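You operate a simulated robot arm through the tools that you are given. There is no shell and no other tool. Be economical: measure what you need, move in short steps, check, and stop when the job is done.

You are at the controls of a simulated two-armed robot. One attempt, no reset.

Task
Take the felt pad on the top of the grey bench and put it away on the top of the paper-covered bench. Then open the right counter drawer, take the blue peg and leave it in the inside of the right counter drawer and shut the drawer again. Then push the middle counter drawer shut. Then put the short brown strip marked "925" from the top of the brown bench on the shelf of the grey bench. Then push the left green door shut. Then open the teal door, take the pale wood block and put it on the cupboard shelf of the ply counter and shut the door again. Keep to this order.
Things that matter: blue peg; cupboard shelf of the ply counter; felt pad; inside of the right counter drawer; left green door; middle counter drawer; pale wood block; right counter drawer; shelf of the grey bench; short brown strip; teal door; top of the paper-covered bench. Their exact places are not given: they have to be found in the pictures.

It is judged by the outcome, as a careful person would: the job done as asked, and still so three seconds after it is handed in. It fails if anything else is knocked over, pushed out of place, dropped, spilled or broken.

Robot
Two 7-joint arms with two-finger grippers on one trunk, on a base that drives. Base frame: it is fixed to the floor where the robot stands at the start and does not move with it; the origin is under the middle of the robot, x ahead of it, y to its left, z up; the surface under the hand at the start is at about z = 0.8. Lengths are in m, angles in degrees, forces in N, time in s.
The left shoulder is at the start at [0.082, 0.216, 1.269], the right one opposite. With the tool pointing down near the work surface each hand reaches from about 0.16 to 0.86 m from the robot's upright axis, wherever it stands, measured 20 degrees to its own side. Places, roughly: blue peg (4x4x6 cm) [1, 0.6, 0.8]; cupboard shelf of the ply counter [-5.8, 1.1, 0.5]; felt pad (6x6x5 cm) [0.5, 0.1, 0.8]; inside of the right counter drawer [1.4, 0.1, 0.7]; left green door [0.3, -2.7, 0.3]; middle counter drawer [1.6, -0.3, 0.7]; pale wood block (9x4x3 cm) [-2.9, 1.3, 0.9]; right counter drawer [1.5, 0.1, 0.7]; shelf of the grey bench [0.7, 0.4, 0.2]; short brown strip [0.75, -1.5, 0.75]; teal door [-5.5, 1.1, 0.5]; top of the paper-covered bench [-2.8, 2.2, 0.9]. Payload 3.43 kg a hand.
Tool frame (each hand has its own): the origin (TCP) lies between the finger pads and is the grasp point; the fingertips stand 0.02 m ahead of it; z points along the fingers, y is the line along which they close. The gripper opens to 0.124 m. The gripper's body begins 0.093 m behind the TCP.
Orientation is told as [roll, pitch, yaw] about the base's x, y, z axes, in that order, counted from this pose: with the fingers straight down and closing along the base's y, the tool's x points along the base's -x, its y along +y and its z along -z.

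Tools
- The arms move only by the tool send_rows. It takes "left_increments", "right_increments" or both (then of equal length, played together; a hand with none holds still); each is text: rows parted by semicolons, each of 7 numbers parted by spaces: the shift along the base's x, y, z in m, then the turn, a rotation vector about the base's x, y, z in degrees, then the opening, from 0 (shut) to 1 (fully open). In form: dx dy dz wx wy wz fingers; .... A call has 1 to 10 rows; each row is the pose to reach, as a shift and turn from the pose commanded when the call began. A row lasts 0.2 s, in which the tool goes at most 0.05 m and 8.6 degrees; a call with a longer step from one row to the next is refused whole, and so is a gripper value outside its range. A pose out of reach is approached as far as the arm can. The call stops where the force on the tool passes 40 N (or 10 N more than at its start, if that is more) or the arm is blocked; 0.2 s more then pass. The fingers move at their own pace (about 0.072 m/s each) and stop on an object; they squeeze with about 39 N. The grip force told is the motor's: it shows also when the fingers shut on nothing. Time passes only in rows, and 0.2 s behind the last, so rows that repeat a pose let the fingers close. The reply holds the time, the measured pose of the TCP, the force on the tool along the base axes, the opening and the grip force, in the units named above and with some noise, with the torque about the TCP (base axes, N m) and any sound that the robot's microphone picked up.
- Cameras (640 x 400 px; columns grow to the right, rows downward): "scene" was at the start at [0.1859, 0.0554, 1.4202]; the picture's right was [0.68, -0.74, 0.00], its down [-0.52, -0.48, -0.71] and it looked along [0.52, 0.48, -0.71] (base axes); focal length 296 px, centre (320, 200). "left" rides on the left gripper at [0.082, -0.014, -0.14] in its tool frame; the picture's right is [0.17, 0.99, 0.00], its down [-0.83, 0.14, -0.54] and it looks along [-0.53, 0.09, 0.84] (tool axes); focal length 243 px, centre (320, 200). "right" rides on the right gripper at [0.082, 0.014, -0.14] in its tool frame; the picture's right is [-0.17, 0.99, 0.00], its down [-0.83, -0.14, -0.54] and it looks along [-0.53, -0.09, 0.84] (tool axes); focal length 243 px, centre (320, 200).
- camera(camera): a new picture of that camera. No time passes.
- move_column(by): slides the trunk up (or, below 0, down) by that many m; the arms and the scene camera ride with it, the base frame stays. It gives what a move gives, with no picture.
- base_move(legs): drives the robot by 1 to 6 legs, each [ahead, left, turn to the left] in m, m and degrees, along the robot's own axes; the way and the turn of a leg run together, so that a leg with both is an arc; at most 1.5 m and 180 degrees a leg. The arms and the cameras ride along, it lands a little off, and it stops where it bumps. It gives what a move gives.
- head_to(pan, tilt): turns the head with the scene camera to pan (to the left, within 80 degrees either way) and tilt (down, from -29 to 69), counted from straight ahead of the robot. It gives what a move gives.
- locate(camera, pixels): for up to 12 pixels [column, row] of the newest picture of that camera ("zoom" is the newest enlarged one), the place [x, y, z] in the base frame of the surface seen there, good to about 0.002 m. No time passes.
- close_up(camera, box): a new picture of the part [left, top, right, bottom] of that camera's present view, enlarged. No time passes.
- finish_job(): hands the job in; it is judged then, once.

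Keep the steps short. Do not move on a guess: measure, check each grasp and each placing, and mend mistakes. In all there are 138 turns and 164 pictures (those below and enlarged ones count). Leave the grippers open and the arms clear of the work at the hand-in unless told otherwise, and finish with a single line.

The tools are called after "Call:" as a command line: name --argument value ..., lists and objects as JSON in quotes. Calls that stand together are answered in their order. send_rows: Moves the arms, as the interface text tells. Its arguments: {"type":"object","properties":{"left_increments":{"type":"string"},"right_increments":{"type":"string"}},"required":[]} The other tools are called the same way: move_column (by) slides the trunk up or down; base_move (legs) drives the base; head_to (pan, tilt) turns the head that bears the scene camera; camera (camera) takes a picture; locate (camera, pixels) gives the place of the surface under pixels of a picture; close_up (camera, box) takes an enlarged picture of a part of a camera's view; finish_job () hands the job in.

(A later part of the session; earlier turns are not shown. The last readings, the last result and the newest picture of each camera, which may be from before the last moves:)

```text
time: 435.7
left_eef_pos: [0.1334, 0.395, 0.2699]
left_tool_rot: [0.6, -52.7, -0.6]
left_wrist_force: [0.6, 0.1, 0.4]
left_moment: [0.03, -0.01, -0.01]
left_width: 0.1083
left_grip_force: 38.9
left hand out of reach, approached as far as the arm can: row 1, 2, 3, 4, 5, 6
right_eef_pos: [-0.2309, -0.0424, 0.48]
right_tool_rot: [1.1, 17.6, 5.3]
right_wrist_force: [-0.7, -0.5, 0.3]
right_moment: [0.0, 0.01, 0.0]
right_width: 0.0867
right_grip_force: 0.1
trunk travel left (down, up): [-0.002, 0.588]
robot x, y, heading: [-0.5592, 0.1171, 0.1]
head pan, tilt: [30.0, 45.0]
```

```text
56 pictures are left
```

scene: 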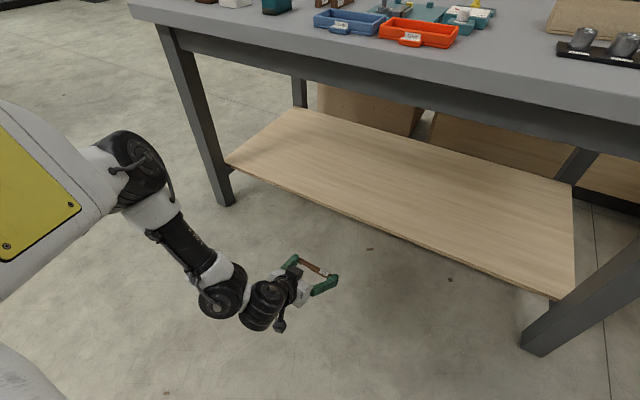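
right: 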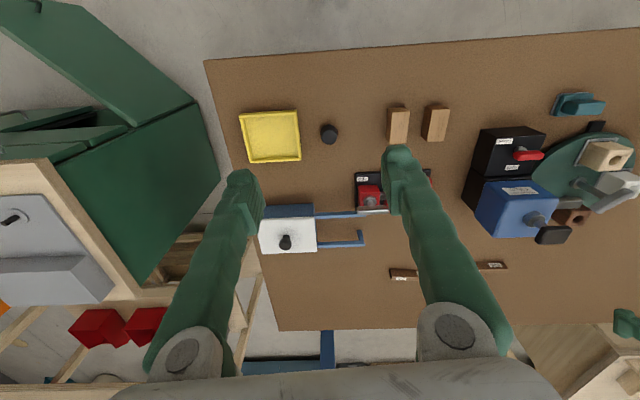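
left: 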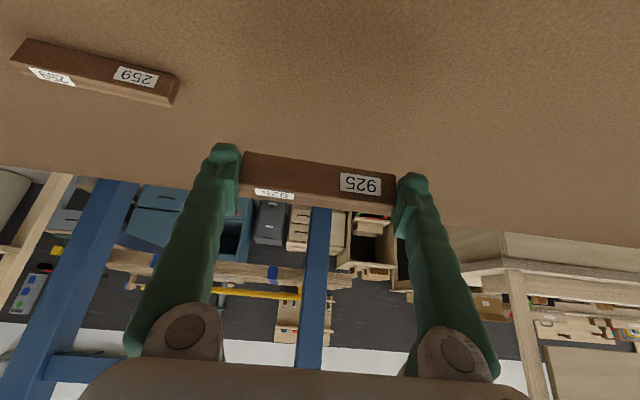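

Moving inward didn't help, so I'll go back outward and ease the tilt to 45°, which lowers the fingertips.

Call:
send_rows --left_increments "0 0.03 0 0 2 0 0; -0.01 0.06 -0.005 0 4 0 0; -0.02 0.09 -0.015 0 6 0 0; -0.03 0.1 -0.03 0 8 0 0; -0.03 0.1 -0.045 0 8 0 0; -0.03 0.1 -0.05 0 8 0 0; -0.03 0.1 -0.05 0 8 0 0"

Call:
camera --camera "scene"

Call:
locate --camera "scene" --pixels '[[140, 140], [155, 155], [160, 180], [150, 200], [165, 210]]'

```text
time: 437.3
left_eef_pos: [0.1086, 0.4956, 0.2191]
left_tool_rot: [0.6, -44.8, -0.4]
left_wrist_force: [-0.6, 0.1, 0.3]
left_moment: [0.02, -0.03, 0.02]
left_width: 0.1083
left_grip_force: 39.2
right_eef_pos: [-0.2311, -0.0427, 0.4798]
right_tool_rot: [1.0, 17.6, 5.4]
right_wrist_force: [-0.7, -1.0, 0.5]
right_moment: [0.0, 0.0, -0.01]
right_width: 0.087
right_grip_force: 0.1
trunk travel left (down, up): [-0.002, 0.588]
robot x, y, heading: [-0.5645, 0.1192, -0.2]
head pan, tilt: [30.0, 45.0]
```

```text
55 pictures are left
```

scene: 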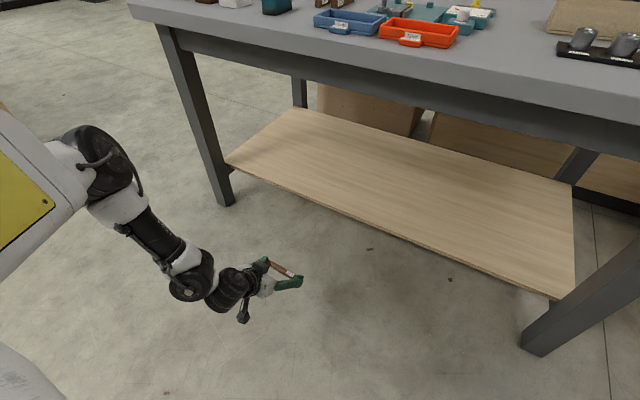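

```text
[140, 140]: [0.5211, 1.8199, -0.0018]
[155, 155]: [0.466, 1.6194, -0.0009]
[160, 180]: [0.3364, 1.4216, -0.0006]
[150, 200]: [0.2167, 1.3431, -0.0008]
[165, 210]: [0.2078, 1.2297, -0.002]
```

z 0.219 is reachable now. I'll check the elbow, raise the hand 2 cm for insertion and drive in most of the way.

Call:
locate --camera "scene" --pixels '[[125, 150], [132, 170], [120, 140], [135, 195], [205, 260]]'

Call:
send_rows --left_increments "0 0 0.012 0 0 0 0; 0 0 0.022 0 0 0 0; 0 0 0.022 0 0 0 0"

Call:
base_move --legs '[[0.25, 0, 0]]'

Call:
camera --camera "scene"

```text
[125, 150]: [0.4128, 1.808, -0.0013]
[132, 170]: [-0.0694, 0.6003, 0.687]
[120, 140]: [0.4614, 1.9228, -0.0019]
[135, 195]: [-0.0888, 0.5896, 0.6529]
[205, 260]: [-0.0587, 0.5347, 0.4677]
```

```text
time: 438.1
left_eef_pos: [0.1094, 0.4961, 0.2418]
left_tool_rot: [0.6, -44.8, -0.4]
left_wrist_force: [0.3, 0.2, -0.5]
left_moment: [-0.05, 0.02, -0.02]
left_width: 0.1083
left_grip_force: 39.0
right_eef_pos: [-0.2309, -0.0432, 0.48]
right_tool_rot: [1.1, 17.7, 5.3]
right_wrist_force: [-0.8, -0.4, 0.4]
right_moment: [0.01, -0.01, -0.02]
right_width: 0.0867
right_grip_force: 0.1
trunk travel left (down, up): [-0.002, 0.588]
robot x, y, heading: [-0.5611, 0.1214, -0.3]
head pan, tilt: [30.0, 45.0]
```

```text
time: 440.2
left_eef_pos: [0.3595, 0.4953, 0.241]
left_tool_rot: [0.5, -44.8, -0.5]
left_wrist_force: [-0.6, 0.5, -0.2]
left_moment: [0.0, 0.01, 0.02]
left_width: 0.1082
left_grip_force: 38.6
right_eef_pos: [0.0199, -0.0435, 0.4797]
right_tool_rot: [1.1, 17.6, 5.3]
right_wrist_force: [0.0, 0.4, 0.0]
right_moment: [0.05, -0.02, 0.05]
right_width: 0.0869
right_grip_force: 0.0
trunk travel left (down, up): [-0.002, 0.588]
robot x, y, heading: [-0.3136, 0.1192, -0.3]
head pan, tilt: [30.0, 45.0]
```

```text
54 pictures are left
```

scene: 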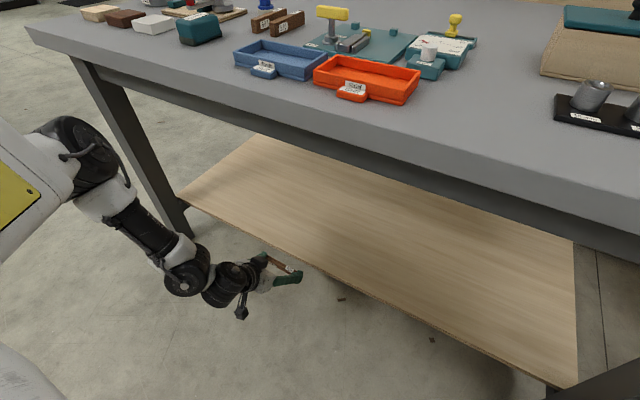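

I'll creep 8 cm more and check the elbow gap.

Call:
base_move --legs '[[0.08, 0, 0]]'

Call:
camera --camera "scene"

Call:
locate --camera "scene" --pixels '[[105, 135], [112, 150], [120, 165], [110, 170], [60, 60], [90, 70], [285, 270]]'

```text
time: 441.3
left_eef_pos: [0.418, 0.4879, 0.2476]
left_tool_rot: [0.0, -45.6, -1.0]
left_wrist_force: [-0.4, 0.0, -0.3]
left_moment: [0.03, 0.02, 0.04]
left_width: 0.1083
left_grip_force: 39.1
right_eef_pos: [0.062, -0.0443, 0.4831]
right_tool_rot: [0.6, 17.5, 4.4]
right_wrist_force: [0.2, -0.6, 0.4]
right_moment: [0.01, 0.03, 0.03]
right_width: 0.0869
right_grip_force: 0.0
trunk travel left (down, up): [-0.002, 0.588]
robot x, y, heading: [-0.2568, 0.1194, -1.0]
head pan, tilt: [30.0, 45.0]
stopped in leg 1: the robot was blocked; the commanded pose is now the measured one
```

```text
53 pictures are left
```

scene: 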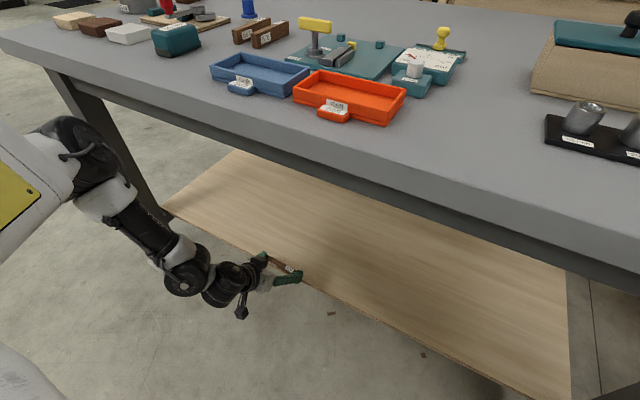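

```text
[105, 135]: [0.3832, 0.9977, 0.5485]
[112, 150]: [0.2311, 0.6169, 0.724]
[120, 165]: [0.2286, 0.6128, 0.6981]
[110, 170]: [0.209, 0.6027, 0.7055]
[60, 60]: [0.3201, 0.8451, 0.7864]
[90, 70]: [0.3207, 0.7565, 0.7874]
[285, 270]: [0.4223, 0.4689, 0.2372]
```

Blocked: something touched. I'll look at the right arm's side before anything else.

Call:
head_to --pan -35 --tilt 45

Call:
camera --camera "scene"

```text
time: 442.7
left_eef_pos: [0.4187, 0.4889, 0.2489]
left_tool_rot: [0.1, -45.7, -0.9]
left_wrist_force: [0.2, 0.1, -0.8]
left_moment: [0.01, 0.02, 0.0]
left_width: 0.1083
left_grip_force: 39.5
right_eef_pos: [0.0611, -0.0452, 0.4835]
right_tool_rot: [0.6, 17.5, 4.4]
right_wrist_force: [-0.6, 0.2, 0.8]
right_moment: [0.0, 0.05, -0.01]
right_width: 0.0868
right_grip_force: 0.0
trunk travel left (down, up): [-0.002, 0.588]
robot x, y, heading: [-0.2573, 0.1174, -1.1]
head pan, tilt: [-35.0, 45.0]
```

```text
52 pictures are left
```

scene: 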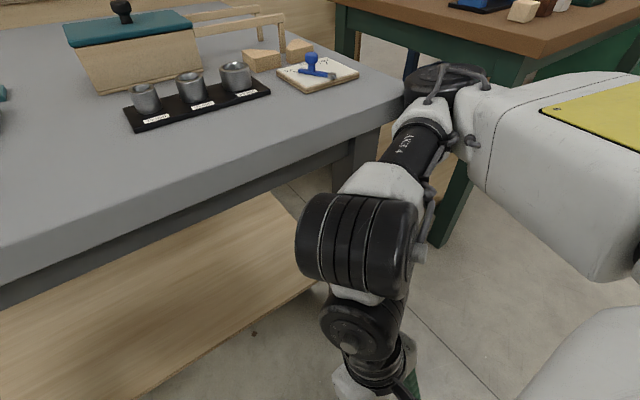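

The right elbow touched the bench's front corner. I'll back off 4 cm, turn 7° right (which takes that elbow back), and go in again.

Call:
base_move --legs '[[-0.05, 0, 0], [0, 0, -7.5], [0.05, 0, 0]]'

Call:
camera --camera "scene"

Call:
head_to --pan 35 --tilt 45

Call:
camera --camera "scene"

```text
time: 445.0
left_eef_pos: [0.4625, 0.3876, 0.2399]
left_tool_rot: [0.5, -44.8, -8.8]
left_wrist_force: [-0.1, -0.6, -1.0]
left_moment: [-0.01, 0.02, 0.0]
left_width: 0.108
left_grip_force: 38.9
right_eef_pos: [0.0403, -0.0952, 0.4771]
right_tool_rot: [1.0, 18.6, -2.9]
right_wrist_force: [-0.4, -0.2, -0.3]
right_moment: [-0.01, 0.01, 0.0]
right_width: 0.0869
right_grip_force: 0.1
trunk travel left (down, up): [-0.002, 0.588]
robot x, y, heading: [-0.258, 0.1124, -8.3]
head pan, tilt: [-35.0, 45.0]
```

```text
51 pictures are left
```

scene: 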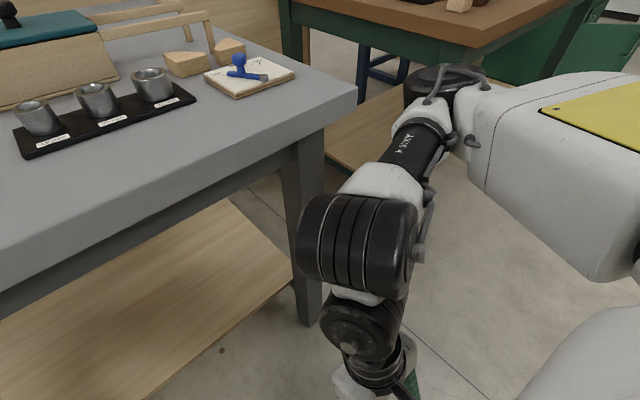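

```text
time: 446.4
left_eef_pos: [0.4611, 0.3897, 0.2408]
left_tool_rot: [0.5, -44.9, -8.8]
left_wrist_force: [0.0, -0.5, -0.8]
left_moment: [0.03, -0.02, -0.01]
left_width: 0.1083
left_grip_force: 39.2
right_eef_pos: [0.0408, -0.0939, 0.477]
right_tool_rot: [1.0, 18.5, -2.9]
right_wrist_force: [-1.2, 0.3, 0.7]
right_moment: [0.0, -0.04, 0.01]
right_width: 0.0868
right_grip_force: 0.1
trunk travel left (down, up): [-0.002, 0.588]
robot x, y, heading: [-0.2596, 0.1129, -8.4]
head pan, tilt: [35.0, 45.0]
```

```text
50 pictures are left
```

scene: 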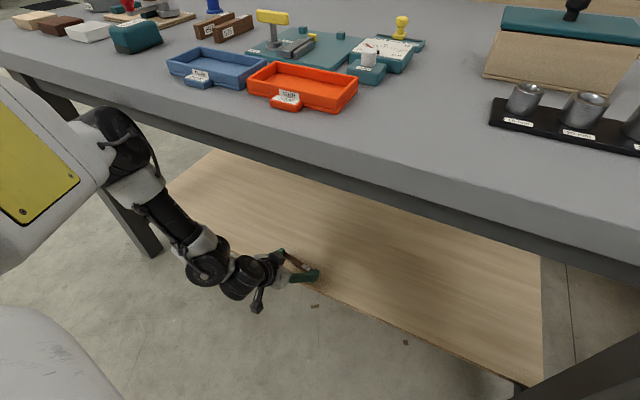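

Strip is over the shelf by 2 cm. I'll reach 1.5 cm further in and lower to contact.

Call:
send_rows --left_increments "0.008 0 0 0 0 0 0; 0.015 0 0 0 0 0 0; 0.015 0 -0.008 0 0 0 0; 0.015 0 -0.014 0 0 0 0; 0.015 0 -0.018 0 0 0 0; 0.015 0 -0.022 0 0 0 0; 0.015 0 -0.022 0 0 0 0"

Call:
close_up --camera "scene" --box '[200, 210, 380, 330]'

Call:
camera --camera "left"

```text
time: 448.0
left_eef_pos: [0.4796, 0.3888, 0.2245]
left_tool_rot: [0.6, -45.5, -8.6]
left_wrist_force: [-5.7, 6.2, 37.1]
left_moment: [0.18, -0.13, 0.08]
left_width: 0.1082
left_grip_force: 39.3
right_eef_pos: [0.0394, -0.0961, 0.4783]
right_tool_rot: [1.1, 18.2, -2.9]
right_wrist_force: [-0.4, -0.7, -0.2]
right_moment: [0.03, 0.0, 0.0]
right_width: 0.0866
right_grip_force: 0.0
trunk travel left (down, up): [-0.002, 0.588]
robot x, y, heading: [-0.2523, 0.1097, -8.3]
head pan, tilt: [35.0, 45.0]
```

```text
3.33 times, centred on (290, 270) of scene
```

zoom: 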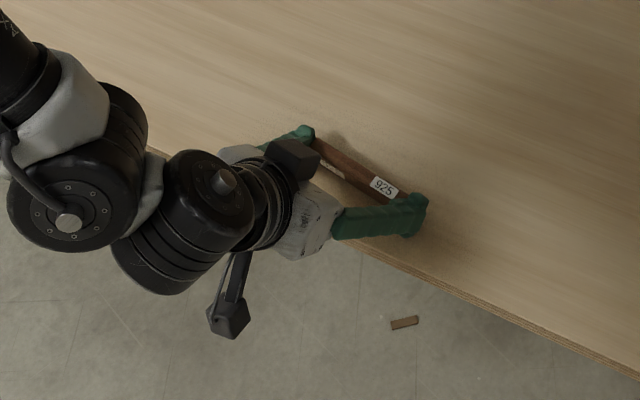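

```text
48 pictures are left
```

left: 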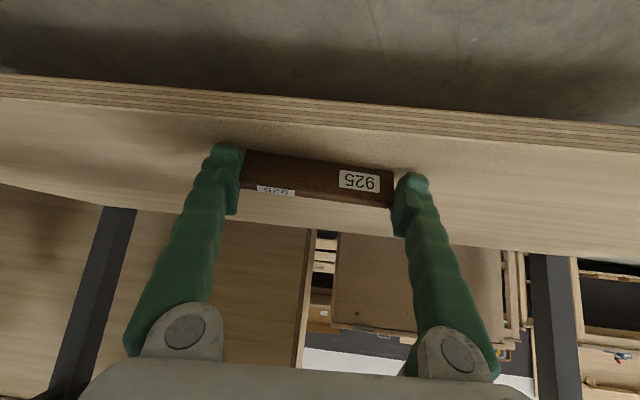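

Touching. I'll relieve the pressure by 3 mm, open fully, and withdraw back along the fingers.

Call:
send_rows --left_increments "0 0 0.003 0 0 0 0; 0 0 0.003 0 0 0 1; 0 0 0.003 0 0 0 1; 0 0 0.003 0 0 0 1; -0.015 0.002 0.012 0 0 0 1; -0.035 0.005 0.028 0 0 0 1; -0.06 0.009 0.045 0 0 0 1; -0.09 0.013 0.06 0 0 0 1"

Call:
close_up --camera "scene" --box '[200, 210, 380, 330]'

```text
time: 449.8
left_eef_pos: [0.3842, 0.4019, 0.2805]
left_tool_rot: [0.5, -44.8, -8.8]
left_wrist_force: [-0.1, 0.0, -0.2]
left_moment: [0.0, 0.02, -0.02]
left_width: 0.1237
left_grip_force: 0.1
right_eef_pos: [0.0414, -0.095, 0.4772]
right_tool_rot: [1.0, 18.5, -2.8]
right_wrist_force: [-0.4, 0.2, 0.5]
right_moment: [-0.04, 0.02, 0.02]
right_width: 0.0868
right_grip_force: 0.1
trunk travel left (down, up): [-0.002, 0.588]
robot x, y, heading: [-0.2562, 0.113, -8.4]
head pan, tilt: [35.0, 45.0]
```

```text
3.33 times, centred on (290, 270) of scene
```

zoom: 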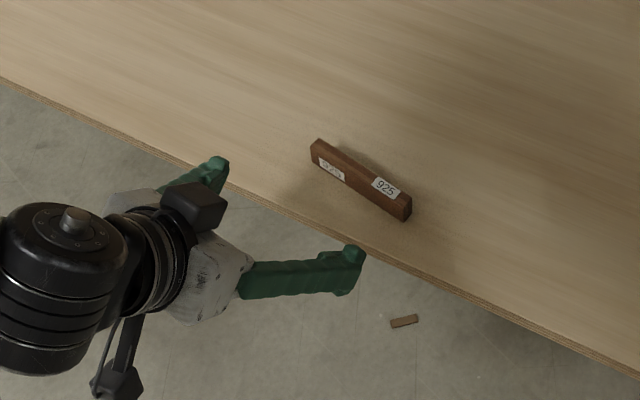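

The strip rests on the shelf. Next is the left green door: I'll back off and slide right to look at it.

Call:
base_move --legs '[[-0.45, 0, 0], [0, 0, 8.4], [0, -1.4, 0], [0, -0.5, 0]]'

Call:
head_to --pan -30 --tilt 20

Call:
camera --camera "scene"

```text
time: 479.0
left_eef_pos: [-0.0808, -1.3317, 0.2807]
left_tool_rot: [0.5, -44.8, 1.4]
left_wrist_force: [0.4, -0.3, -0.1]
left_moment: [0.01, -0.01, 0.0]
left_width: 0.124
left_grip_force: 0.0
right_eef_pos: [-0.3317, -1.8838, 0.4767]
right_tool_rot: [1.0, 18.6, 7.3]
right_wrist_force: [0.4, 0.6, -0.5]
right_moment: [0.01, 0.02, 0.01]
right_width: 0.087
right_grip_force: 0.1
trunk travel left (down, up): [-0.002, 0.588]
robot x, y, heading: [-0.6592, -1.7344, 1.9]
head pan, tilt: [35.0, 45.0]
```

```text
time: 480.3
left_eef_pos: [-0.0799, -1.3319, 0.2812]
left_tool_rot: [0.5, -44.8, 1.5]
left_wrist_force: [-0.1, 0.4, 0.1]
left_moment: [0.0, 0.02, 0.02]
left_width: 0.1241
left_grip_force: 0.1
right_eef_pos: [-0.3313, -1.8825, 0.4766]
right_tool_rot: [1.0, 18.6, 7.2]
right_wrist_force: [0.0, -0.3, -0.3]
right_moment: [0.0, 0.02, -0.02]
right_width: 0.087
right_grip_force: 0.0
trunk travel left (down, up): [-0.002, 0.588]
robot x, y, heading: [-0.6605, -1.7337, 1.7]
head pan, tilt: [-30.0, 20.0]
```

```text
46 pictures are left
```

scene: 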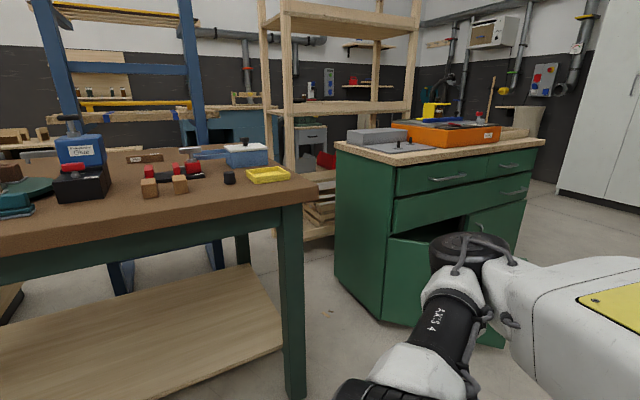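

Call:
locate --camera "scene" --pixels '[[384, 318], [388, 240], [410, 290], [425, 255], [497, 340], [396, 195], [336, 270], [525, 200], [480, 225], [490, 335]]'

Call:
base_move --legs '[[0, -0.5, -1.7]]'

Call:
head_to --pan -20 --tilt 35

Call:
camera --camera "scene"

```text
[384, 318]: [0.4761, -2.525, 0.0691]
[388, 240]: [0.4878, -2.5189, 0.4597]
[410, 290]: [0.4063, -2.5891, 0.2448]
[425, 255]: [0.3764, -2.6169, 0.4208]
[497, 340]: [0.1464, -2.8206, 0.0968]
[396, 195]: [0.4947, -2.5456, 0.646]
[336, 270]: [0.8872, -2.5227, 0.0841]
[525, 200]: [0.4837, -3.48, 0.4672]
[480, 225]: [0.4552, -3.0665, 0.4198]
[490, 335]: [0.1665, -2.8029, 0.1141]
```

```text
time: 487.3
left_eef_pos: [-0.0602, -1.8413, 0.2806]
left_tool_rot: [0.4, -44.8, -1.0]
left_wrist_force: [-0.3, -0.2, -0.1]
left_moment: [0.01, 0.02, 0.01]
left_width: 0.1241
left_grip_force: 0.0
right_eef_pos: [-0.3334, -2.3819, 0.4777]
right_tool_rot: [1.0, 18.5, 5.0]
right_wrist_force: [0.5, -0.2, -0.4]
right_moment: [-0.01, 0.0, 0.03]
right_width: 0.0866
right_grip_force: 0.1
trunk travel left (down, up): [-0.002, 0.588]
robot x, y, heading: [-0.6574, -2.2162, -0.7]
head pan, tilt: [-30.0, 20.0]
```

```text
time: 488.1
left_eef_pos: [-0.0598, -1.8424, 0.2809]
left_tool_rot: [0.5, -44.7, -0.8]
left_wrist_force: [0.3, -0.5, 0.6]
left_moment: [0.0, -0.02, -0.01]
left_width: 0.124
left_grip_force: 0.0
right_eef_pos: [-0.3331, -2.3826, 0.4757]
right_tool_rot: [0.9, 18.5, 5.1]
right_wrist_force: [-1.1, 0.5, 1.1]
right_moment: [-0.02, -0.02, 0.01]
right_width: 0.087
right_grip_force: 0.1
trunk travel left (down, up): [-0.002, 0.588]
robot x, y, heading: [-0.6553, -2.217, -0.6]
head pan, tilt: [-20.0, 35.0]
```

```text
45 pictures are left
```

scene: 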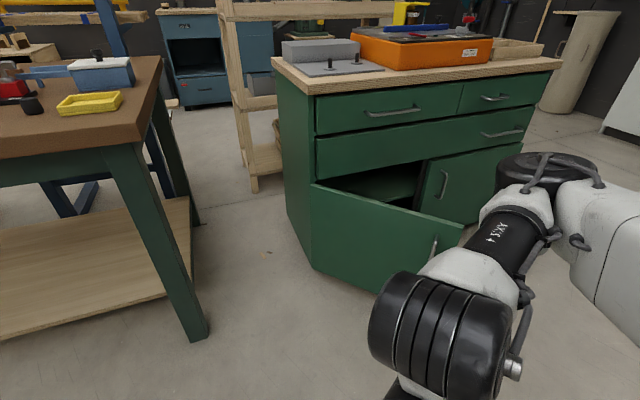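

The left door hinges at [0.48,-2.53], with its free edge at about [0.14,-2.83], z 0.07–0.46. My left hand is at a suitable height. I'll close the fist and line up outside the door near its free edge.

Call:
send_rows --left_increments "0 0 0 0 0 0 0; 0 0 0 0 0 0 0; 0 0 0 0 0 0 0; 0 0 0 0 0 0 0"

Call:
base_move --legs '[[0, 0, -12], [0, -0.7, 0], [0.29, 0, 0]]'

Call:
head_to --pan 15 --tilt 42

Call:
camera --camera "scene"

```text
time: 489.1
left_eef_pos: [-0.0602, -1.8412, 0.2803]
left_tool_rot: [0.5, -44.9, -0.9]
left_wrist_force: [-0.6, -0.9, 0.0]
left_moment: [0.02, -0.02, 0.0]
left_width: 0.0
left_grip_force: 16.9
right_eef_pos: [-0.3327, -2.3821, 0.478]
right_tool_rot: [1.1, 18.5, 5.0]
right_wrist_force: [-0.4, 0.3, 0.8]
right_moment: [0.04, 0.0, -0.01]
right_width: 0.0868
right_grip_force: 0.0
trunk travel left (down, up): [-0.002, 0.588]
robot x, y, heading: [-0.6598, -2.2179, -0.6]
head pan, tilt: [-20.0, 35.0]
```

```text
time: 501.5
left_eef_pos: [0.1344, -2.7272, 0.28]
left_tool_rot: [0.4, -44.9, -14.3]
left_wrist_force: [-0.1, 0.0, -0.3]
left_moment: [0.01, 0.01, -0.02]
left_width: 0.0
left_grip_force: 34.0
right_eef_pos: [-0.2569, -3.1891, 0.4777]
right_tool_rot: [1.0, 18.6, -8.5]
right_wrist_force: [-0.6, 0.0, -0.3]
right_moment: [0.01, 0.03, -0.02]
right_width: 0.0866
right_grip_force: 0.1
trunk travel left (down, up): [-0.002, 0.588]
robot x, y, heading: [-0.5302, -2.9537, -14.0]
head pan, tilt: [-20.0, 35.0]
```

```text
time: 502.6
left_eef_pos: [0.1345, -2.7269, 0.2804]
left_tool_rot: [0.5, -44.8, -14.4]
left_wrist_force: [-0.5, -0.5, 0.2]
left_moment: [0.0, -0.01, 0.0]
left_width: 0.0001
left_grip_force: 34.5
right_eef_pos: [-0.2562, -3.1883, 0.4775]
right_tool_rot: [1.0, 18.6, -8.5]
right_wrist_force: [-0.9, -0.5, 0.1]
right_moment: [0.05, -0.02, 0.01]
right_width: 0.0868
right_grip_force: 0.0
trunk travel left (down, up): [-0.002, 0.588]
robot x, y, heading: [-0.5293, -2.9536, -14.0]
head pan, tilt: [15.0, 42.0]
```

```text
44 pictures are left
```

scene: 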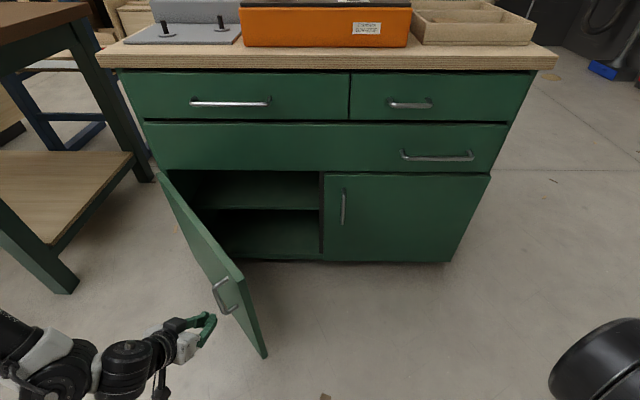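

The fist sits just outside the door by its handle. I'll push in stages along the door's arc.

Call:
base_move --legs '[[0.12, -0.07, 0], [0.1, -0.03, 0]]'

Call:
camera --camera "scene"

```text
time: 505.0
left_eef_pos: [0.3278, -2.8755, 0.2814]
left_tool_rot: [0.5, -44.8, -14.1]
left_wrist_force: [0.5, -0.1, 0.0]
left_moment: [0.0, 0.0, 0.02]
left_width: 0.0003
left_grip_force: 34.2
right_eef_pos: [-0.0635, -3.3394, 0.4774]
right_tool_rot: [1.0, 18.5, -8.4]
right_wrist_force: [-1.0, -0.2, -1.2]
right_moment: [0.02, 0.01, 0.0]
right_width: 0.0869
right_grip_force: 0.1
trunk travel left (down, up): [-0.002, 0.588]
robot x, y, heading: [-0.3387, -3.1026, -14.2]
head pan, tilt: [15.0, 42.0]
```

```text
43 pictures are left
```

scene: 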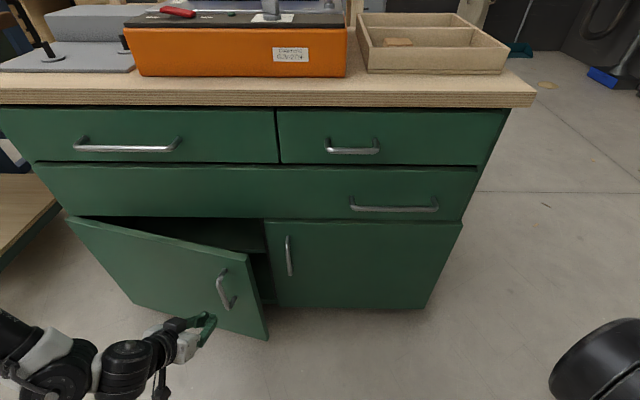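

Call:
base_move --legs '[[0.08, 0.02, 0], [0.045, 0.01, 0]]'

Call:
camera --camera "scene"

```text
time: 506.7
left_eef_pos: [0.4563, -2.8768, 0.2793]
left_tool_rot: [0.4, -44.9, -14.3]
left_wrist_force: [-0.3, -0.4, 0.5]
left_moment: [0.01, 0.04, 0.02]
left_width: 0.0001
left_grip_force: 34.6
right_eef_pos: [0.0655, -3.3396, 0.4762]
right_tool_rot: [1.0, 18.6, -8.5]
right_wrist_force: [-0.7, -0.8, 0.6]
right_moment: [-0.01, 0.0, 0.0]
right_width: 0.0867
right_grip_force: 0.1
trunk travel left (down, up): [-0.002, 0.588]
robot x, y, heading: [-0.2128, -3.1067, -14.0]
head pan, tilt: [15.0, 42.0]
```

```text
42 pictures are left
```

scene: 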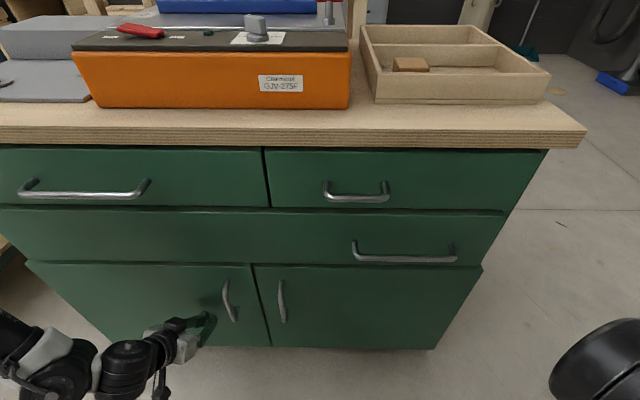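

Looks almost shut. I'll compare the two door faces and nudge once more with the arm.

Call:
locate --camera "scene" --pixels '[[245, 290], [262, 275], [320, 300], [180, 285], [100, 285]]'

Call:
send_rows --left_increments "0.008 0 0 0 0 0 0; 0.016 0 0 0 0 0 0; 0.024 0 0 0 0 0 0; 0.03 0 0 0 0 0 0; 0.03 0 0 0 0 0 0; 0.0 0 0 0 0 0 0; -0.04 0 0 0 0 0 0; -0.08 0 0 0 0 0 0"

Call:
camera --camera "scene"

Call:
locate --camera "scene" --pixels '[[245, 290], [250, 275], [320, 300], [180, 285], [100, 285]]'

```text
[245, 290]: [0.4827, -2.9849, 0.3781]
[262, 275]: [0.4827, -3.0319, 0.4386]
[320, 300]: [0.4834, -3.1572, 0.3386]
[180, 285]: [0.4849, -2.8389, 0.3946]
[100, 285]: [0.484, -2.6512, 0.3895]
```

```text
time: 507.4
left_eef_pos: [0.4624, -2.8754, 0.2762]
left_tool_rot: [0.3, -43.9, -14.5]
left_wrist_force: [-6.3, -0.3, 1.5]
left_moment: [-0.02, -0.09, 0.03]
left_width: 0.0
left_grip_force: 33.9
right_eef_pos: [0.0651, -3.3382, 0.4789]
right_tool_rot: [1.1, 18.5, -8.3]
right_wrist_force: [0.3, 0.5, -0.4]
right_moment: [0.03, -0.02, -0.02]
right_width: 0.0869
right_grip_force: 0.0
trunk travel left (down, up): [-0.002, 0.588]
robot x, y, heading: [-0.2099, -3.1051, -13.7]
head pan, tilt: [15.0, 42.0]
stopped in row 3 (left hand): the force on the tool passed its limit at 47 N (the readings are from after the stop); the commanded pose is now the measured one
```

```text
41 pictures are left
```

scene: 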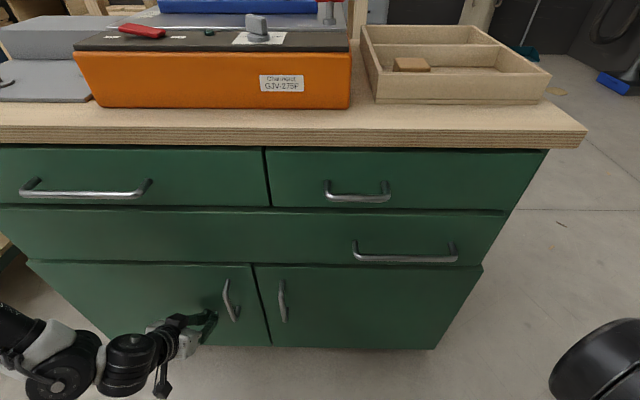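

```text
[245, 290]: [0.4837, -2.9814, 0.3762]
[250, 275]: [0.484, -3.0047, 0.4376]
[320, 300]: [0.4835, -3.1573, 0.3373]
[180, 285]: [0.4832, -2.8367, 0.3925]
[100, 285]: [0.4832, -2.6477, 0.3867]
```

The left green door is flush (x 0.4835, same as its neighbour). Last is the teal door. I'll back away, raise the trunk and start the drive across the room.

Call:
base_move --legs '[[-0.4, 0, 0], [0, 0, 104], [1.5, 0, 0], [1.3, 0, 0], [0, 0, 72]]'

Call:
move_column --by 0.3

Call:
head_to --pan 0 --tilt 20

Call:
camera --camera "scene"

```text
time: 537.4
left_eef_pos: [-1.358, -0.4067, 0.2772]
left_tool_rot: [0.3, -44.0, 165.2]
left_wrist_force: [-0.7, 0.0, -0.1]
left_moment: [0.02, 0.01, -0.02]
left_width: 0.0
left_grip_force: 34.4
right_eef_pos: [-0.9581, 0.0533, 0.4767]
right_tool_rot: [1.1, 18.5, 171.3]
right_wrist_force: [-0.6, -0.3, -0.3]
right_moment: [-0.01, 0.02, 0.02]
right_width: 0.0869
right_grip_force: 0.0
trunk travel left (down, up): [-0.002, 0.588]
robot x, y, heading: [-0.6841, -0.1858, 165.8]
head pan, tilt: [15.0, 42.0]
```

```text
time: 540.4
left_eef_pos: [-1.3585, -0.4072, 0.5758]
left_tool_rot: [0.3, -44.0, 165.0]
left_wrist_force: [0.1, -0.2, -0.1]
left_moment: [-0.01, 0.01, 0.02]
left_width: 0.0001
left_grip_force: 34.2
right_eef_pos: [-0.9582, 0.0537, 0.7782]
right_tool_rot: [1.1, 18.5, 171.3]
right_wrist_force: [0.3, 0.0, -0.7]
right_moment: [-0.03, 0.0, -0.02]
right_width: 0.0866
right_grip_force: 0.0
trunk travel left (down, up): [-0.302, 0.288]
robot x, y, heading: [-0.6826, -0.1813, 165.8]
head pan, tilt: [15.0, 42.0]
```

```text
time: 541.3
left_eef_pos: [-1.3589, -0.4071, 0.5764]
left_tool_rot: [0.4, -44.0, 165.2]
left_wrist_force: [-0.6, -0.3, 0.8]
left_moment: [0.0, 0.03, -0.05]
left_width: 0.0
left_grip_force: 34.7
right_eef_pos: [-0.9575, 0.0549, 0.7773]
right_tool_rot: [1.0, 18.6, 171.3]
right_wrist_force: [-0.2, 1.1, 0.0]
right_moment: [0.02, 0.02, 0.02]
right_width: 0.0869
right_grip_force: 0.0
trunk travel left (down, up): [-0.302, 0.288]
robot x, y, heading: [-0.6871, -0.1798, 165.7]
head pan, tilt: [0.0, 20.0]
```

```text
40 pictures are left
```

scene: 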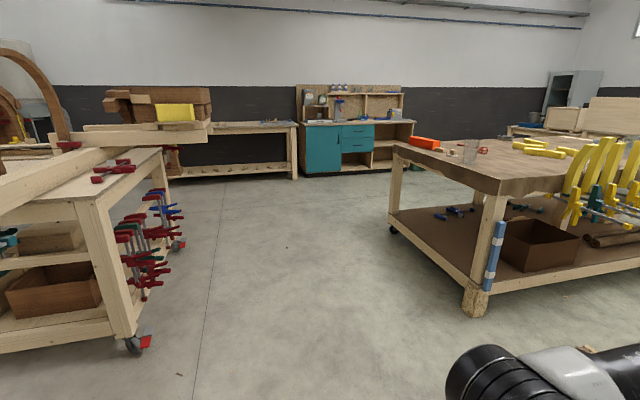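

The way ahead is clear between cart and bench. I'll measure the teal door, then drive 3.2 m along this heading.

Call:
locate --camera "scene" --pixels '[[308, 130], [340, 130], [338, 145], [308, 170], [340, 172], [322, 150], [380, 150], [296, 170]]'

Call:
base_move --legs '[[1.4, 0, 0], [1.4, 0, 0], [0.6, 0, 14.3]]'

Call:
camera --camera "scene"

```text
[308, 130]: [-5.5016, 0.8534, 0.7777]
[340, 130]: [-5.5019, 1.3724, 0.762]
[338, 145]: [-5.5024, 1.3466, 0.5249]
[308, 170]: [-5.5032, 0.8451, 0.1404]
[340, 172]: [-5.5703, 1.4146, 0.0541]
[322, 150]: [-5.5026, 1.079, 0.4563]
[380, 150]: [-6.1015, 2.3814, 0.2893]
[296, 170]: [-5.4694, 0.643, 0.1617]
```

```text
time: 562.3
left_eef_pos: [-4.6396, 0.3112, 0.5765]
left_tool_rot: [0.3, -44.0, 178.5]
left_wrist_force: [0.0, 0.3, 0.3]
left_moment: [0.01, 0.02, 0.01]
left_width: 0.0
left_grip_force: 34.3
right_eef_pos: [-4.3538, 0.851, 0.7772]
right_tool_rot: [1.0, 18.4, -175.3]
right_wrist_force: [-0.4, 0.4, -0.5]
right_moment: [0.0, 0.0, 0.0]
right_width: 0.0867
right_grip_force: 0.1
trunk travel left (down, up): [-0.302, 0.288]
robot x, y, heading: [-4.0335, 0.6818, 178.9]
head pan, tilt: [0.0, 20.0]
```

```text
39 pictures are left
```

scene: 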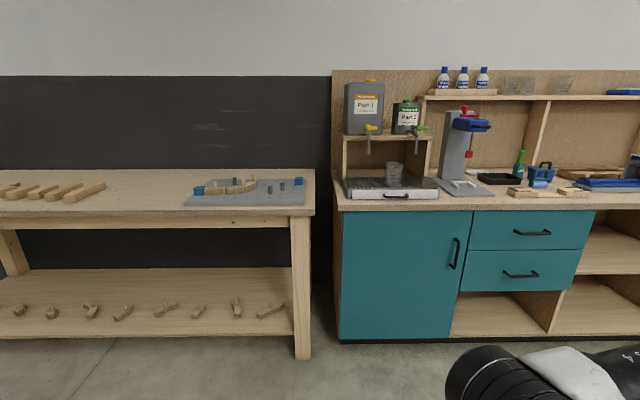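

The teal door has a vertical bar handle at (455,252) on its right, so the hinge is at left. I'll zoom and measure.

Call:
close_up --camera "scene" --box '[420, 200, 500, 340]'

Call:
locate --camera "scene" --pixels '[[455, 240], [452, 255], [453, 266], [440, 252], [463, 290], [348, 220], [345, 330], [440, 330], [470, 205]]'

```text
2.86 times, centred on (460, 270) of scene
```

zoom: 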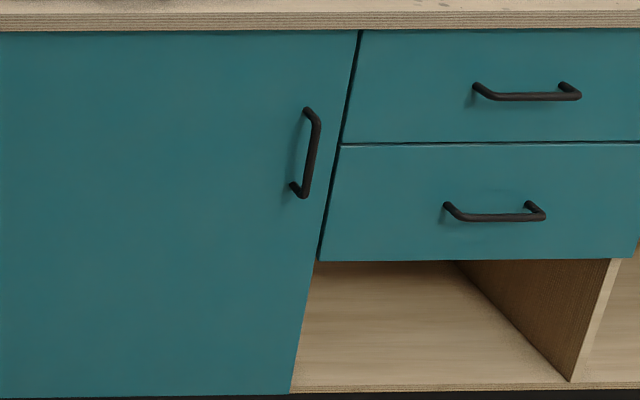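

```text
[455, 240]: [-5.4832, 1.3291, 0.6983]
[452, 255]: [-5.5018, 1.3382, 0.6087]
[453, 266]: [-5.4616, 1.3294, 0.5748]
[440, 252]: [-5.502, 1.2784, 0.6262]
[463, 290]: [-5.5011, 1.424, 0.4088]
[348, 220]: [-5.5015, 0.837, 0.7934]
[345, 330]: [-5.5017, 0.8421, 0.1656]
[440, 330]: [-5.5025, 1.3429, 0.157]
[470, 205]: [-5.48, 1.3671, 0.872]
```

The bar is vertical at x≈-5.462, y≈1.33, z 0.575–0.70. The door is hinged at y≈0.83. My left hand (tilted 44°, closing along y) suits it. I'll raise the trunk 5 cm, open the fingers a little and drive to a pre-grasp.

Call:
move_column --by 0.055

Call:
send_rows --left_increments "0 0 0 0 0 0 0.45; 0 0 0 0 0 0 0.45; 0 0 0 0 0 0 0.45"

Call:
base_move --legs '[[0, -1.02, 1.1], [0.62, 0, 0]]'

Call:
head_to --pan 25 --tilt 35

Call:
camera --camera "scene"

```text
time: 563.2
left_eef_pos: [-4.6395, 0.3105, 0.6319]
left_tool_rot: [0.3, -44.0, 178.5]
left_wrist_force: [-0.1, 0.4, -0.7]
left_moment: [0.02, 0.01, 0.0]
left_width: 0.0
left_grip_force: 34.5
right_eef_pos: [-4.3539, 0.8507, 0.8316]
right_tool_rot: [1.0, 18.5, -175.4]
right_wrist_force: [-0.5, 0.3, 0.3]
right_moment: [-0.01, -0.02, 0.03]
right_width: 0.0866
right_grip_force: 0.0
trunk travel left (down, up): [-0.357, 0.233]
robot x, y, heading: [-4.0272, 0.6814, 178.9]
head pan, tilt: [0.0, 20.0]
```

```text
time: 564.0
left_eef_pos: [-4.6394, 0.3114, 0.6321]
left_tool_rot: [0.3, -44.0, 178.5]
left_wrist_force: [-0.2, -0.8, -1.2]
left_moment: [0.0, -0.03, -0.02]
left_width: 0.0559
left_grip_force: 0.1
right_eef_pos: [-4.3542, 0.8509, 0.8325]
right_tool_rot: [0.9, 18.5, -175.4]
right_wrist_force: [0.3, 0.1, 0.0]
right_moment: [0.02, 0.02, -0.01]
right_width: 0.087
right_grip_force: 0.1
trunk travel left (down, up): [-0.357, 0.233]
robot x, y, heading: [-4.0335, 0.6833, 179.2]
head pan, tilt: [0.0, 20.0]
```

```text
time: 581.7
left_eef_pos: [-5.2445, 1.3297, 0.6321]
left_tool_rot: [0.3, -44.0, 178.9]
left_wrist_force: [-0.3, -0.5, 0.4]
left_moment: [0.02, -0.04, -0.03]
left_width: 0.056
left_grip_force: 0.0
right_eef_pos: [-4.9619, 1.8712, 0.834]
right_tool_rot: [1.1, 18.5, -175.1]
right_wrist_force: [0.9, 0.5, -0.3]
right_moment: [0.0, -0.01, 0.01]
right_width: 0.0869
right_grip_force: 0.0
trunk travel left (down, up): [-0.357, 0.233]
robot x, y, heading: [-4.6413, 1.7023, 179.4]
head pan, tilt: [0.0, 20.0]
```

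```text
time: 582.5
left_eef_pos: [-5.2439, 1.3274, 0.632]
left_tool_rot: [0.3, -44.1, 178.8]
left_wrist_force: [-0.4, 0.2, 0.3]
left_moment: [0.03, -0.01, 0.07]
left_width: 0.056
left_grip_force: 0.1
right_eef_pos: [-4.9625, 1.8717, 0.833]
right_tool_rot: [1.0, 18.5, -175.0]
right_wrist_force: [0.5, 0.1, -0.3]
right_moment: [-0.02, 0.01, -0.01]
right_width: 0.087
right_grip_force: 0.0
trunk travel left (down, up): [-0.357, 0.233]
robot x, y, heading: [-4.6394, 1.7068, 179.6]
head pan, tilt: [25.0, 35.0]
```

```text
37 pictures are left
```

scene: 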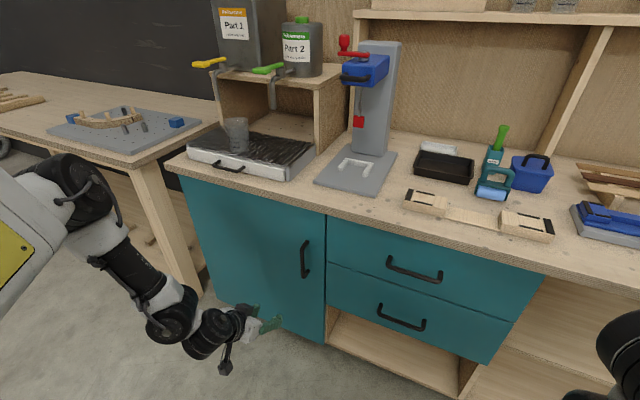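

Landed right. I'll verify the bar position from here.

Call:
locate --camera "scene" --pixels '[[303, 250], [304, 262], [305, 242], [304, 275], [270, 250], [322, 250], [195, 200], [265, 325]]'

Call:
camera --camera "left"

```text
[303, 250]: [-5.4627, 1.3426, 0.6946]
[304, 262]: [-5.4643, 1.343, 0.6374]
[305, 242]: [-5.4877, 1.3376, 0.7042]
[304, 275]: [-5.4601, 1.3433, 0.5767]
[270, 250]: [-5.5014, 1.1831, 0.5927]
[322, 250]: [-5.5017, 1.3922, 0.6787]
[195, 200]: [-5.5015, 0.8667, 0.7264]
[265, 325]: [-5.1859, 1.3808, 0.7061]
```

```text
36 pictures are left
```

left: 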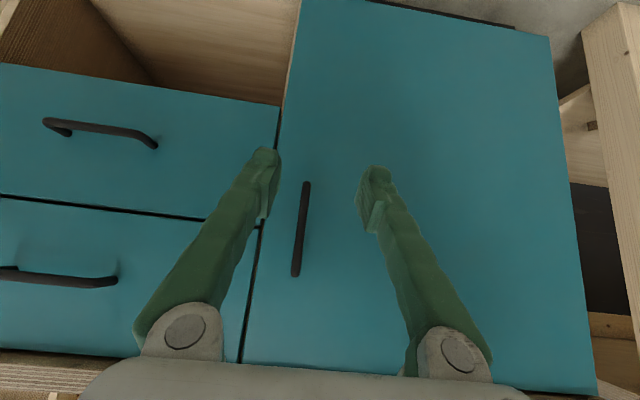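

Bar at [-5.464,1.343]. I'll drive in 0.205 m with a 1.5 cm shift, then close on the bar.

Call:
base_move --legs '[[0.205, -0.015, 0]]'

Call:
send_rows --left_increments "0 0 0 0 0 0 0.45; 0 0 0 0 0 0 0; 0 0 0 0 0 0 0; 0 0 0 0 0 0 0; 0 0 0 0 0 0 0"

Call:
camera --camera "left"

```text
time: 584.4
left_eef_pos: [-5.4445, 1.3443, 0.6321]
left_tool_rot: [0.4, -44.0, 179.0]
left_wrist_force: [0.0, 0.1, 0.5]
left_moment: [0.01, -0.02, -0.02]
left_width: 0.0558
left_grip_force: 0.1
right_eef_pos: [-5.1658, 1.887, 0.8324]
right_tool_rot: [0.9, 18.5, -174.9]
right_wrist_force: [0.8, 0.2, -1.0]
right_moment: [0.02, -0.01, -0.01]
right_width: 0.0868
right_grip_force: 0.0
trunk travel left (down, up): [-0.357, 0.233]
robot x, y, heading: [-4.841, 1.7238, 179.6]
head pan, tilt: [25.0, 35.0]
```

```text
time: 585.6
left_eef_pos: [-5.4461, 1.3366, 0.6313]
left_tool_rot: [0.9, -44.1, 179.2]
left_wrist_force: [-4.4, -39.0, 0.7]
left_moment: [-0.01, -0.78, 0.61]
left_width: 0.0126
left_grip_force: 45.2
right_eef_pos: [-5.1655, 1.8844, 0.8335]
right_tool_rot: [0.9, 18.5, -174.9]
right_wrist_force: [0.2, 0.3, 0.2]
right_moment: [-0.02, 0.02, 0.01]
right_width: 0.0869
right_grip_force: 0.1
trunk travel left (down, up): [-0.357, 0.233]
robot x, y, heading: [-4.8466, 1.7278, 179.4]
head pan, tilt: [25.0, 35.0]
```

```text
35 pictures are left
```

left: 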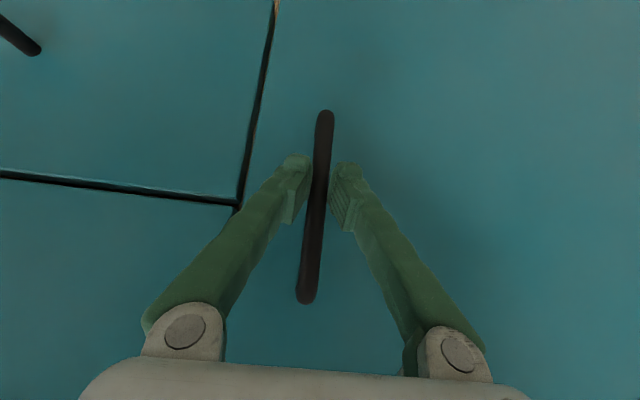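

Bar gripped. I'll pull the door open along its arc with the base, first about 40°.

Call:
base_move --legs '[[-0.085, 0.015, 0], [-0.087, 0.028, 0], [-0.146, 0.099, 0]]'

Call:
camera --camera "scene"

```text
time: 589.2
left_eef_pos: [-5.1194, 1.2014, 0.6319]
left_tool_rot: [0.2, -44.0, 179.2]
left_wrist_force: [0.7, 0.8, 0.4]
left_moment: [-0.02, 0.03, -0.02]
left_width: 0.0001
left_grip_force: 33.7
right_eef_pos: [-4.8416, 1.7445, 0.8332]
right_tool_rot: [0.9, 18.6, -174.8]
right_wrist_force: [-0.3, 0.3, 0.3]
right_moment: [0.01, 0.01, -0.02]
right_width: 0.0868
right_grip_force: 0.0
trunk travel left (down, up): [-0.357, 0.233]
robot x, y, heading: [-4.5194, 1.5817, 179.7]
head pan, tilt: [25.0, 35.0]
```

```text
34 pictures are left
```

scene: 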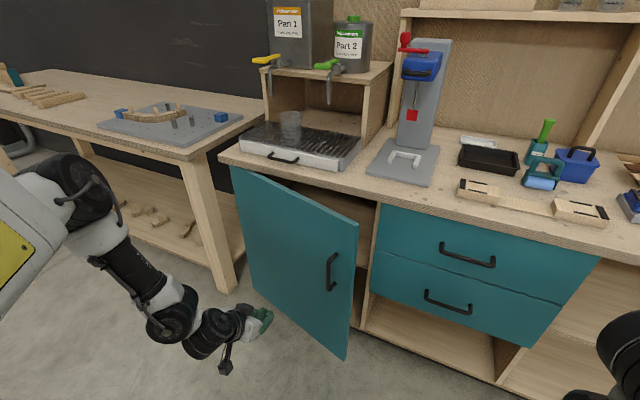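

The bar slipped out, but the door stands open about 30°. I'll hook it from inside with the fist: measure the free edge.

Call:
locate --camera "scene" --pixels '[[354, 235], [348, 300], [344, 345], [332, 275], [240, 190], [262, 310], [380, 230], [366, 310]]'

```text
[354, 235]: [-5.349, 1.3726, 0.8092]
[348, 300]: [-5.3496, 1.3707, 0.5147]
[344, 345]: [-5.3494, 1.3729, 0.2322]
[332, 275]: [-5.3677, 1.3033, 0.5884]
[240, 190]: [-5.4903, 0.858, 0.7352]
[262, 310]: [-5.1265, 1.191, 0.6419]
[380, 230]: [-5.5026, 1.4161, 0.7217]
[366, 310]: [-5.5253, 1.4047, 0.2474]
```

The free edge is at [-5.349,1.373] (about 16° open), so the bar should be at about [-5.326,1.313]. I'll regrip it deeper.

Call:
send_rows --left_increments "0.02 0 0 0 0 0 0.45; 0.02 0 0 0 0 0 0.45; 0.02 0 0 0 0 0 0.45"

Call:
base_move --legs '[[0, -0.112, 0], [0.22, 0, 0]]'

Call:
camera --camera "left"

```text
time: 590.0
left_eef_pos: [-5.0993, 1.2017, 0.6322]
left_tool_rot: [0.3, -44.0, 179.2]
left_wrist_force: [0.0, 0.1, -0.2]
left_moment: [-0.05, 0.03, 0.01]
left_width: 0.0556
left_grip_force: 0.1
right_eef_pos: [-4.8431, 1.7448, 0.8323]
right_tool_rot: [1.0, 18.5, -174.8]
right_wrist_force: [0.0, 0.1, 0.0]
right_moment: [-0.02, 0.0, 0.01]
right_width: 0.0869
right_grip_force: 0.1
trunk travel left (down, up): [-0.357, 0.233]
robot x, y, heading: [-4.5182, 1.5813, 179.9]
head pan, tilt: [25.0, 35.0]
```

```text
time: 593.6
left_eef_pos: [-5.3107, 1.3063, 0.6341]
left_tool_rot: [0.3, -44.0, 179.6]
left_wrist_force: [0.4, 0.0, 0.0]
left_moment: [0.0, -0.02, 0.0]
left_width: 0.0557
left_grip_force: 0.0
right_eef_pos: [-5.0559, 1.8514, 0.833]
right_tool_rot: [1.1, 18.5, -174.3]
right_wrist_force: [0.0, 0.2, 0.3]
right_moment: [0.02, 0.0, -0.02]
right_width: 0.087
right_grip_force: 0.0
trunk travel left (down, up): [-0.357, 0.233]
robot x, y, heading: [-4.7279, 1.6947, -179.8]
head pan, tilt: [25.0, 35.0]
```

```text
33 pictures are left
```

left: 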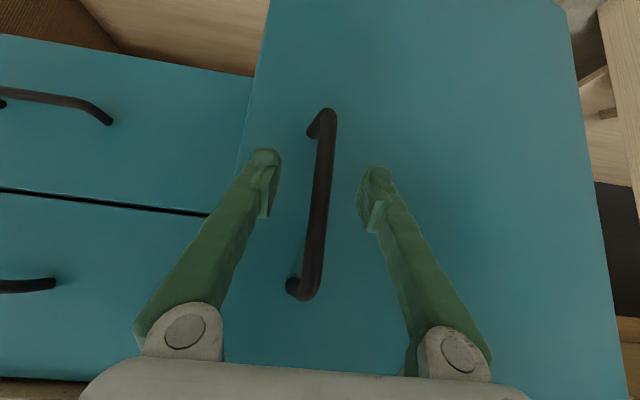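

Call:
locate --camera "left" --pixels '[[320, 200], [325, 150], [312, 250], [350, 200]]'

Call:
send_rows --left_increments "-0.01 0.003 0 0 0 0 0.45; -0.018 0.004 0 0 0 0 0.45; -0.018 0.004 0 0 0 0 0.45; -0.018 0.004 0 0 0 0 0; -0.018 0.004 0 0 0 0 0; -0.018 0.004 0 0 0 0 0; -0.018 0.004 0 0 0 0 0"

```text
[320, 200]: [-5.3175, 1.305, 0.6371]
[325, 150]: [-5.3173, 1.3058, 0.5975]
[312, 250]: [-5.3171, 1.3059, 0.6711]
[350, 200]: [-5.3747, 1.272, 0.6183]
```

```text
time: 595.2
left_eef_pos: [-5.3275, 1.3055, 0.6332]
left_tool_rot: [0.6, -44.1, 179.6]
left_wrist_force: [-8.7, -26.8, -1.5]
left_moment: [-0.47, -0.26, -0.03]
left_width: 0.012
left_grip_force: 45.4
right_eef_pos: [-5.0568, 1.8493, 0.8332]
right_tool_rot: [0.9, 18.5, -174.3]
right_wrist_force: [0.1, 0.0, 0.1]
right_moment: [-0.04, -0.01, -0.03]
right_width: 0.087
right_grip_force: 0.1
trunk travel left (down, up): [-0.357, 0.233]
robot x, y, heading: [-4.7318, 1.6868, -179.7]
head pan, tilt: [25.0, 35.0]
```

Deep grip. I'll pull along the arc in six small legs to about 76°.

Call:
base_move --legs '[[-0.0715, 0.034, 0], [-0.0715, 0.05, 0], [-0.061, 0.061, 0], [-0.05, 0.0715, 0], [-0.037, 0.0785, 0], [-0.022, 0.084, 0]]'

Call:
camera --camera "scene"

```text
time: 602.3
left_eef_pos: [-5.0115, 0.9299, 0.634]
left_tool_rot: [0.3, -43.9, -180.0]
left_wrist_force: [-29.1, -6.1, -3.2]
left_moment: [-0.06, -0.16, -0.08]
left_width: 0.0064
left_grip_force: 40.3
right_eef_pos: [-4.7412, 1.4743, 0.8317]
right_tool_rot: [1.0, 18.6, -174.0]
right_wrist_force: [-0.4, -0.1, 0.0]
right_moment: [0.01, 0.03, 0.0]
right_width: 0.0866
right_grip_force: 0.1
trunk travel left (down, up): [-0.357, 0.233]
robot x, y, heading: [-4.4165, 1.3168, -179.2]
head pan, tilt: [25.0, 35.0]
```

```text
32 pictures are left
```

scene: 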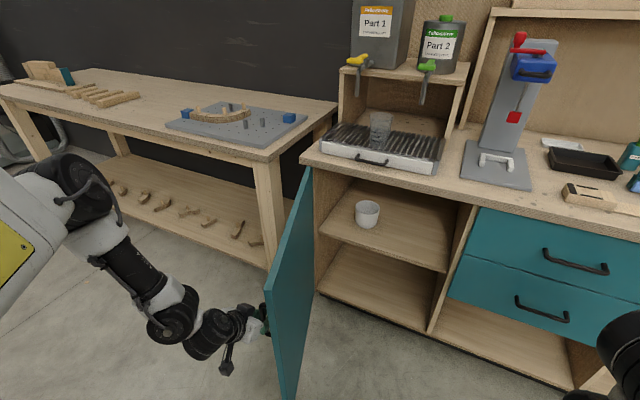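

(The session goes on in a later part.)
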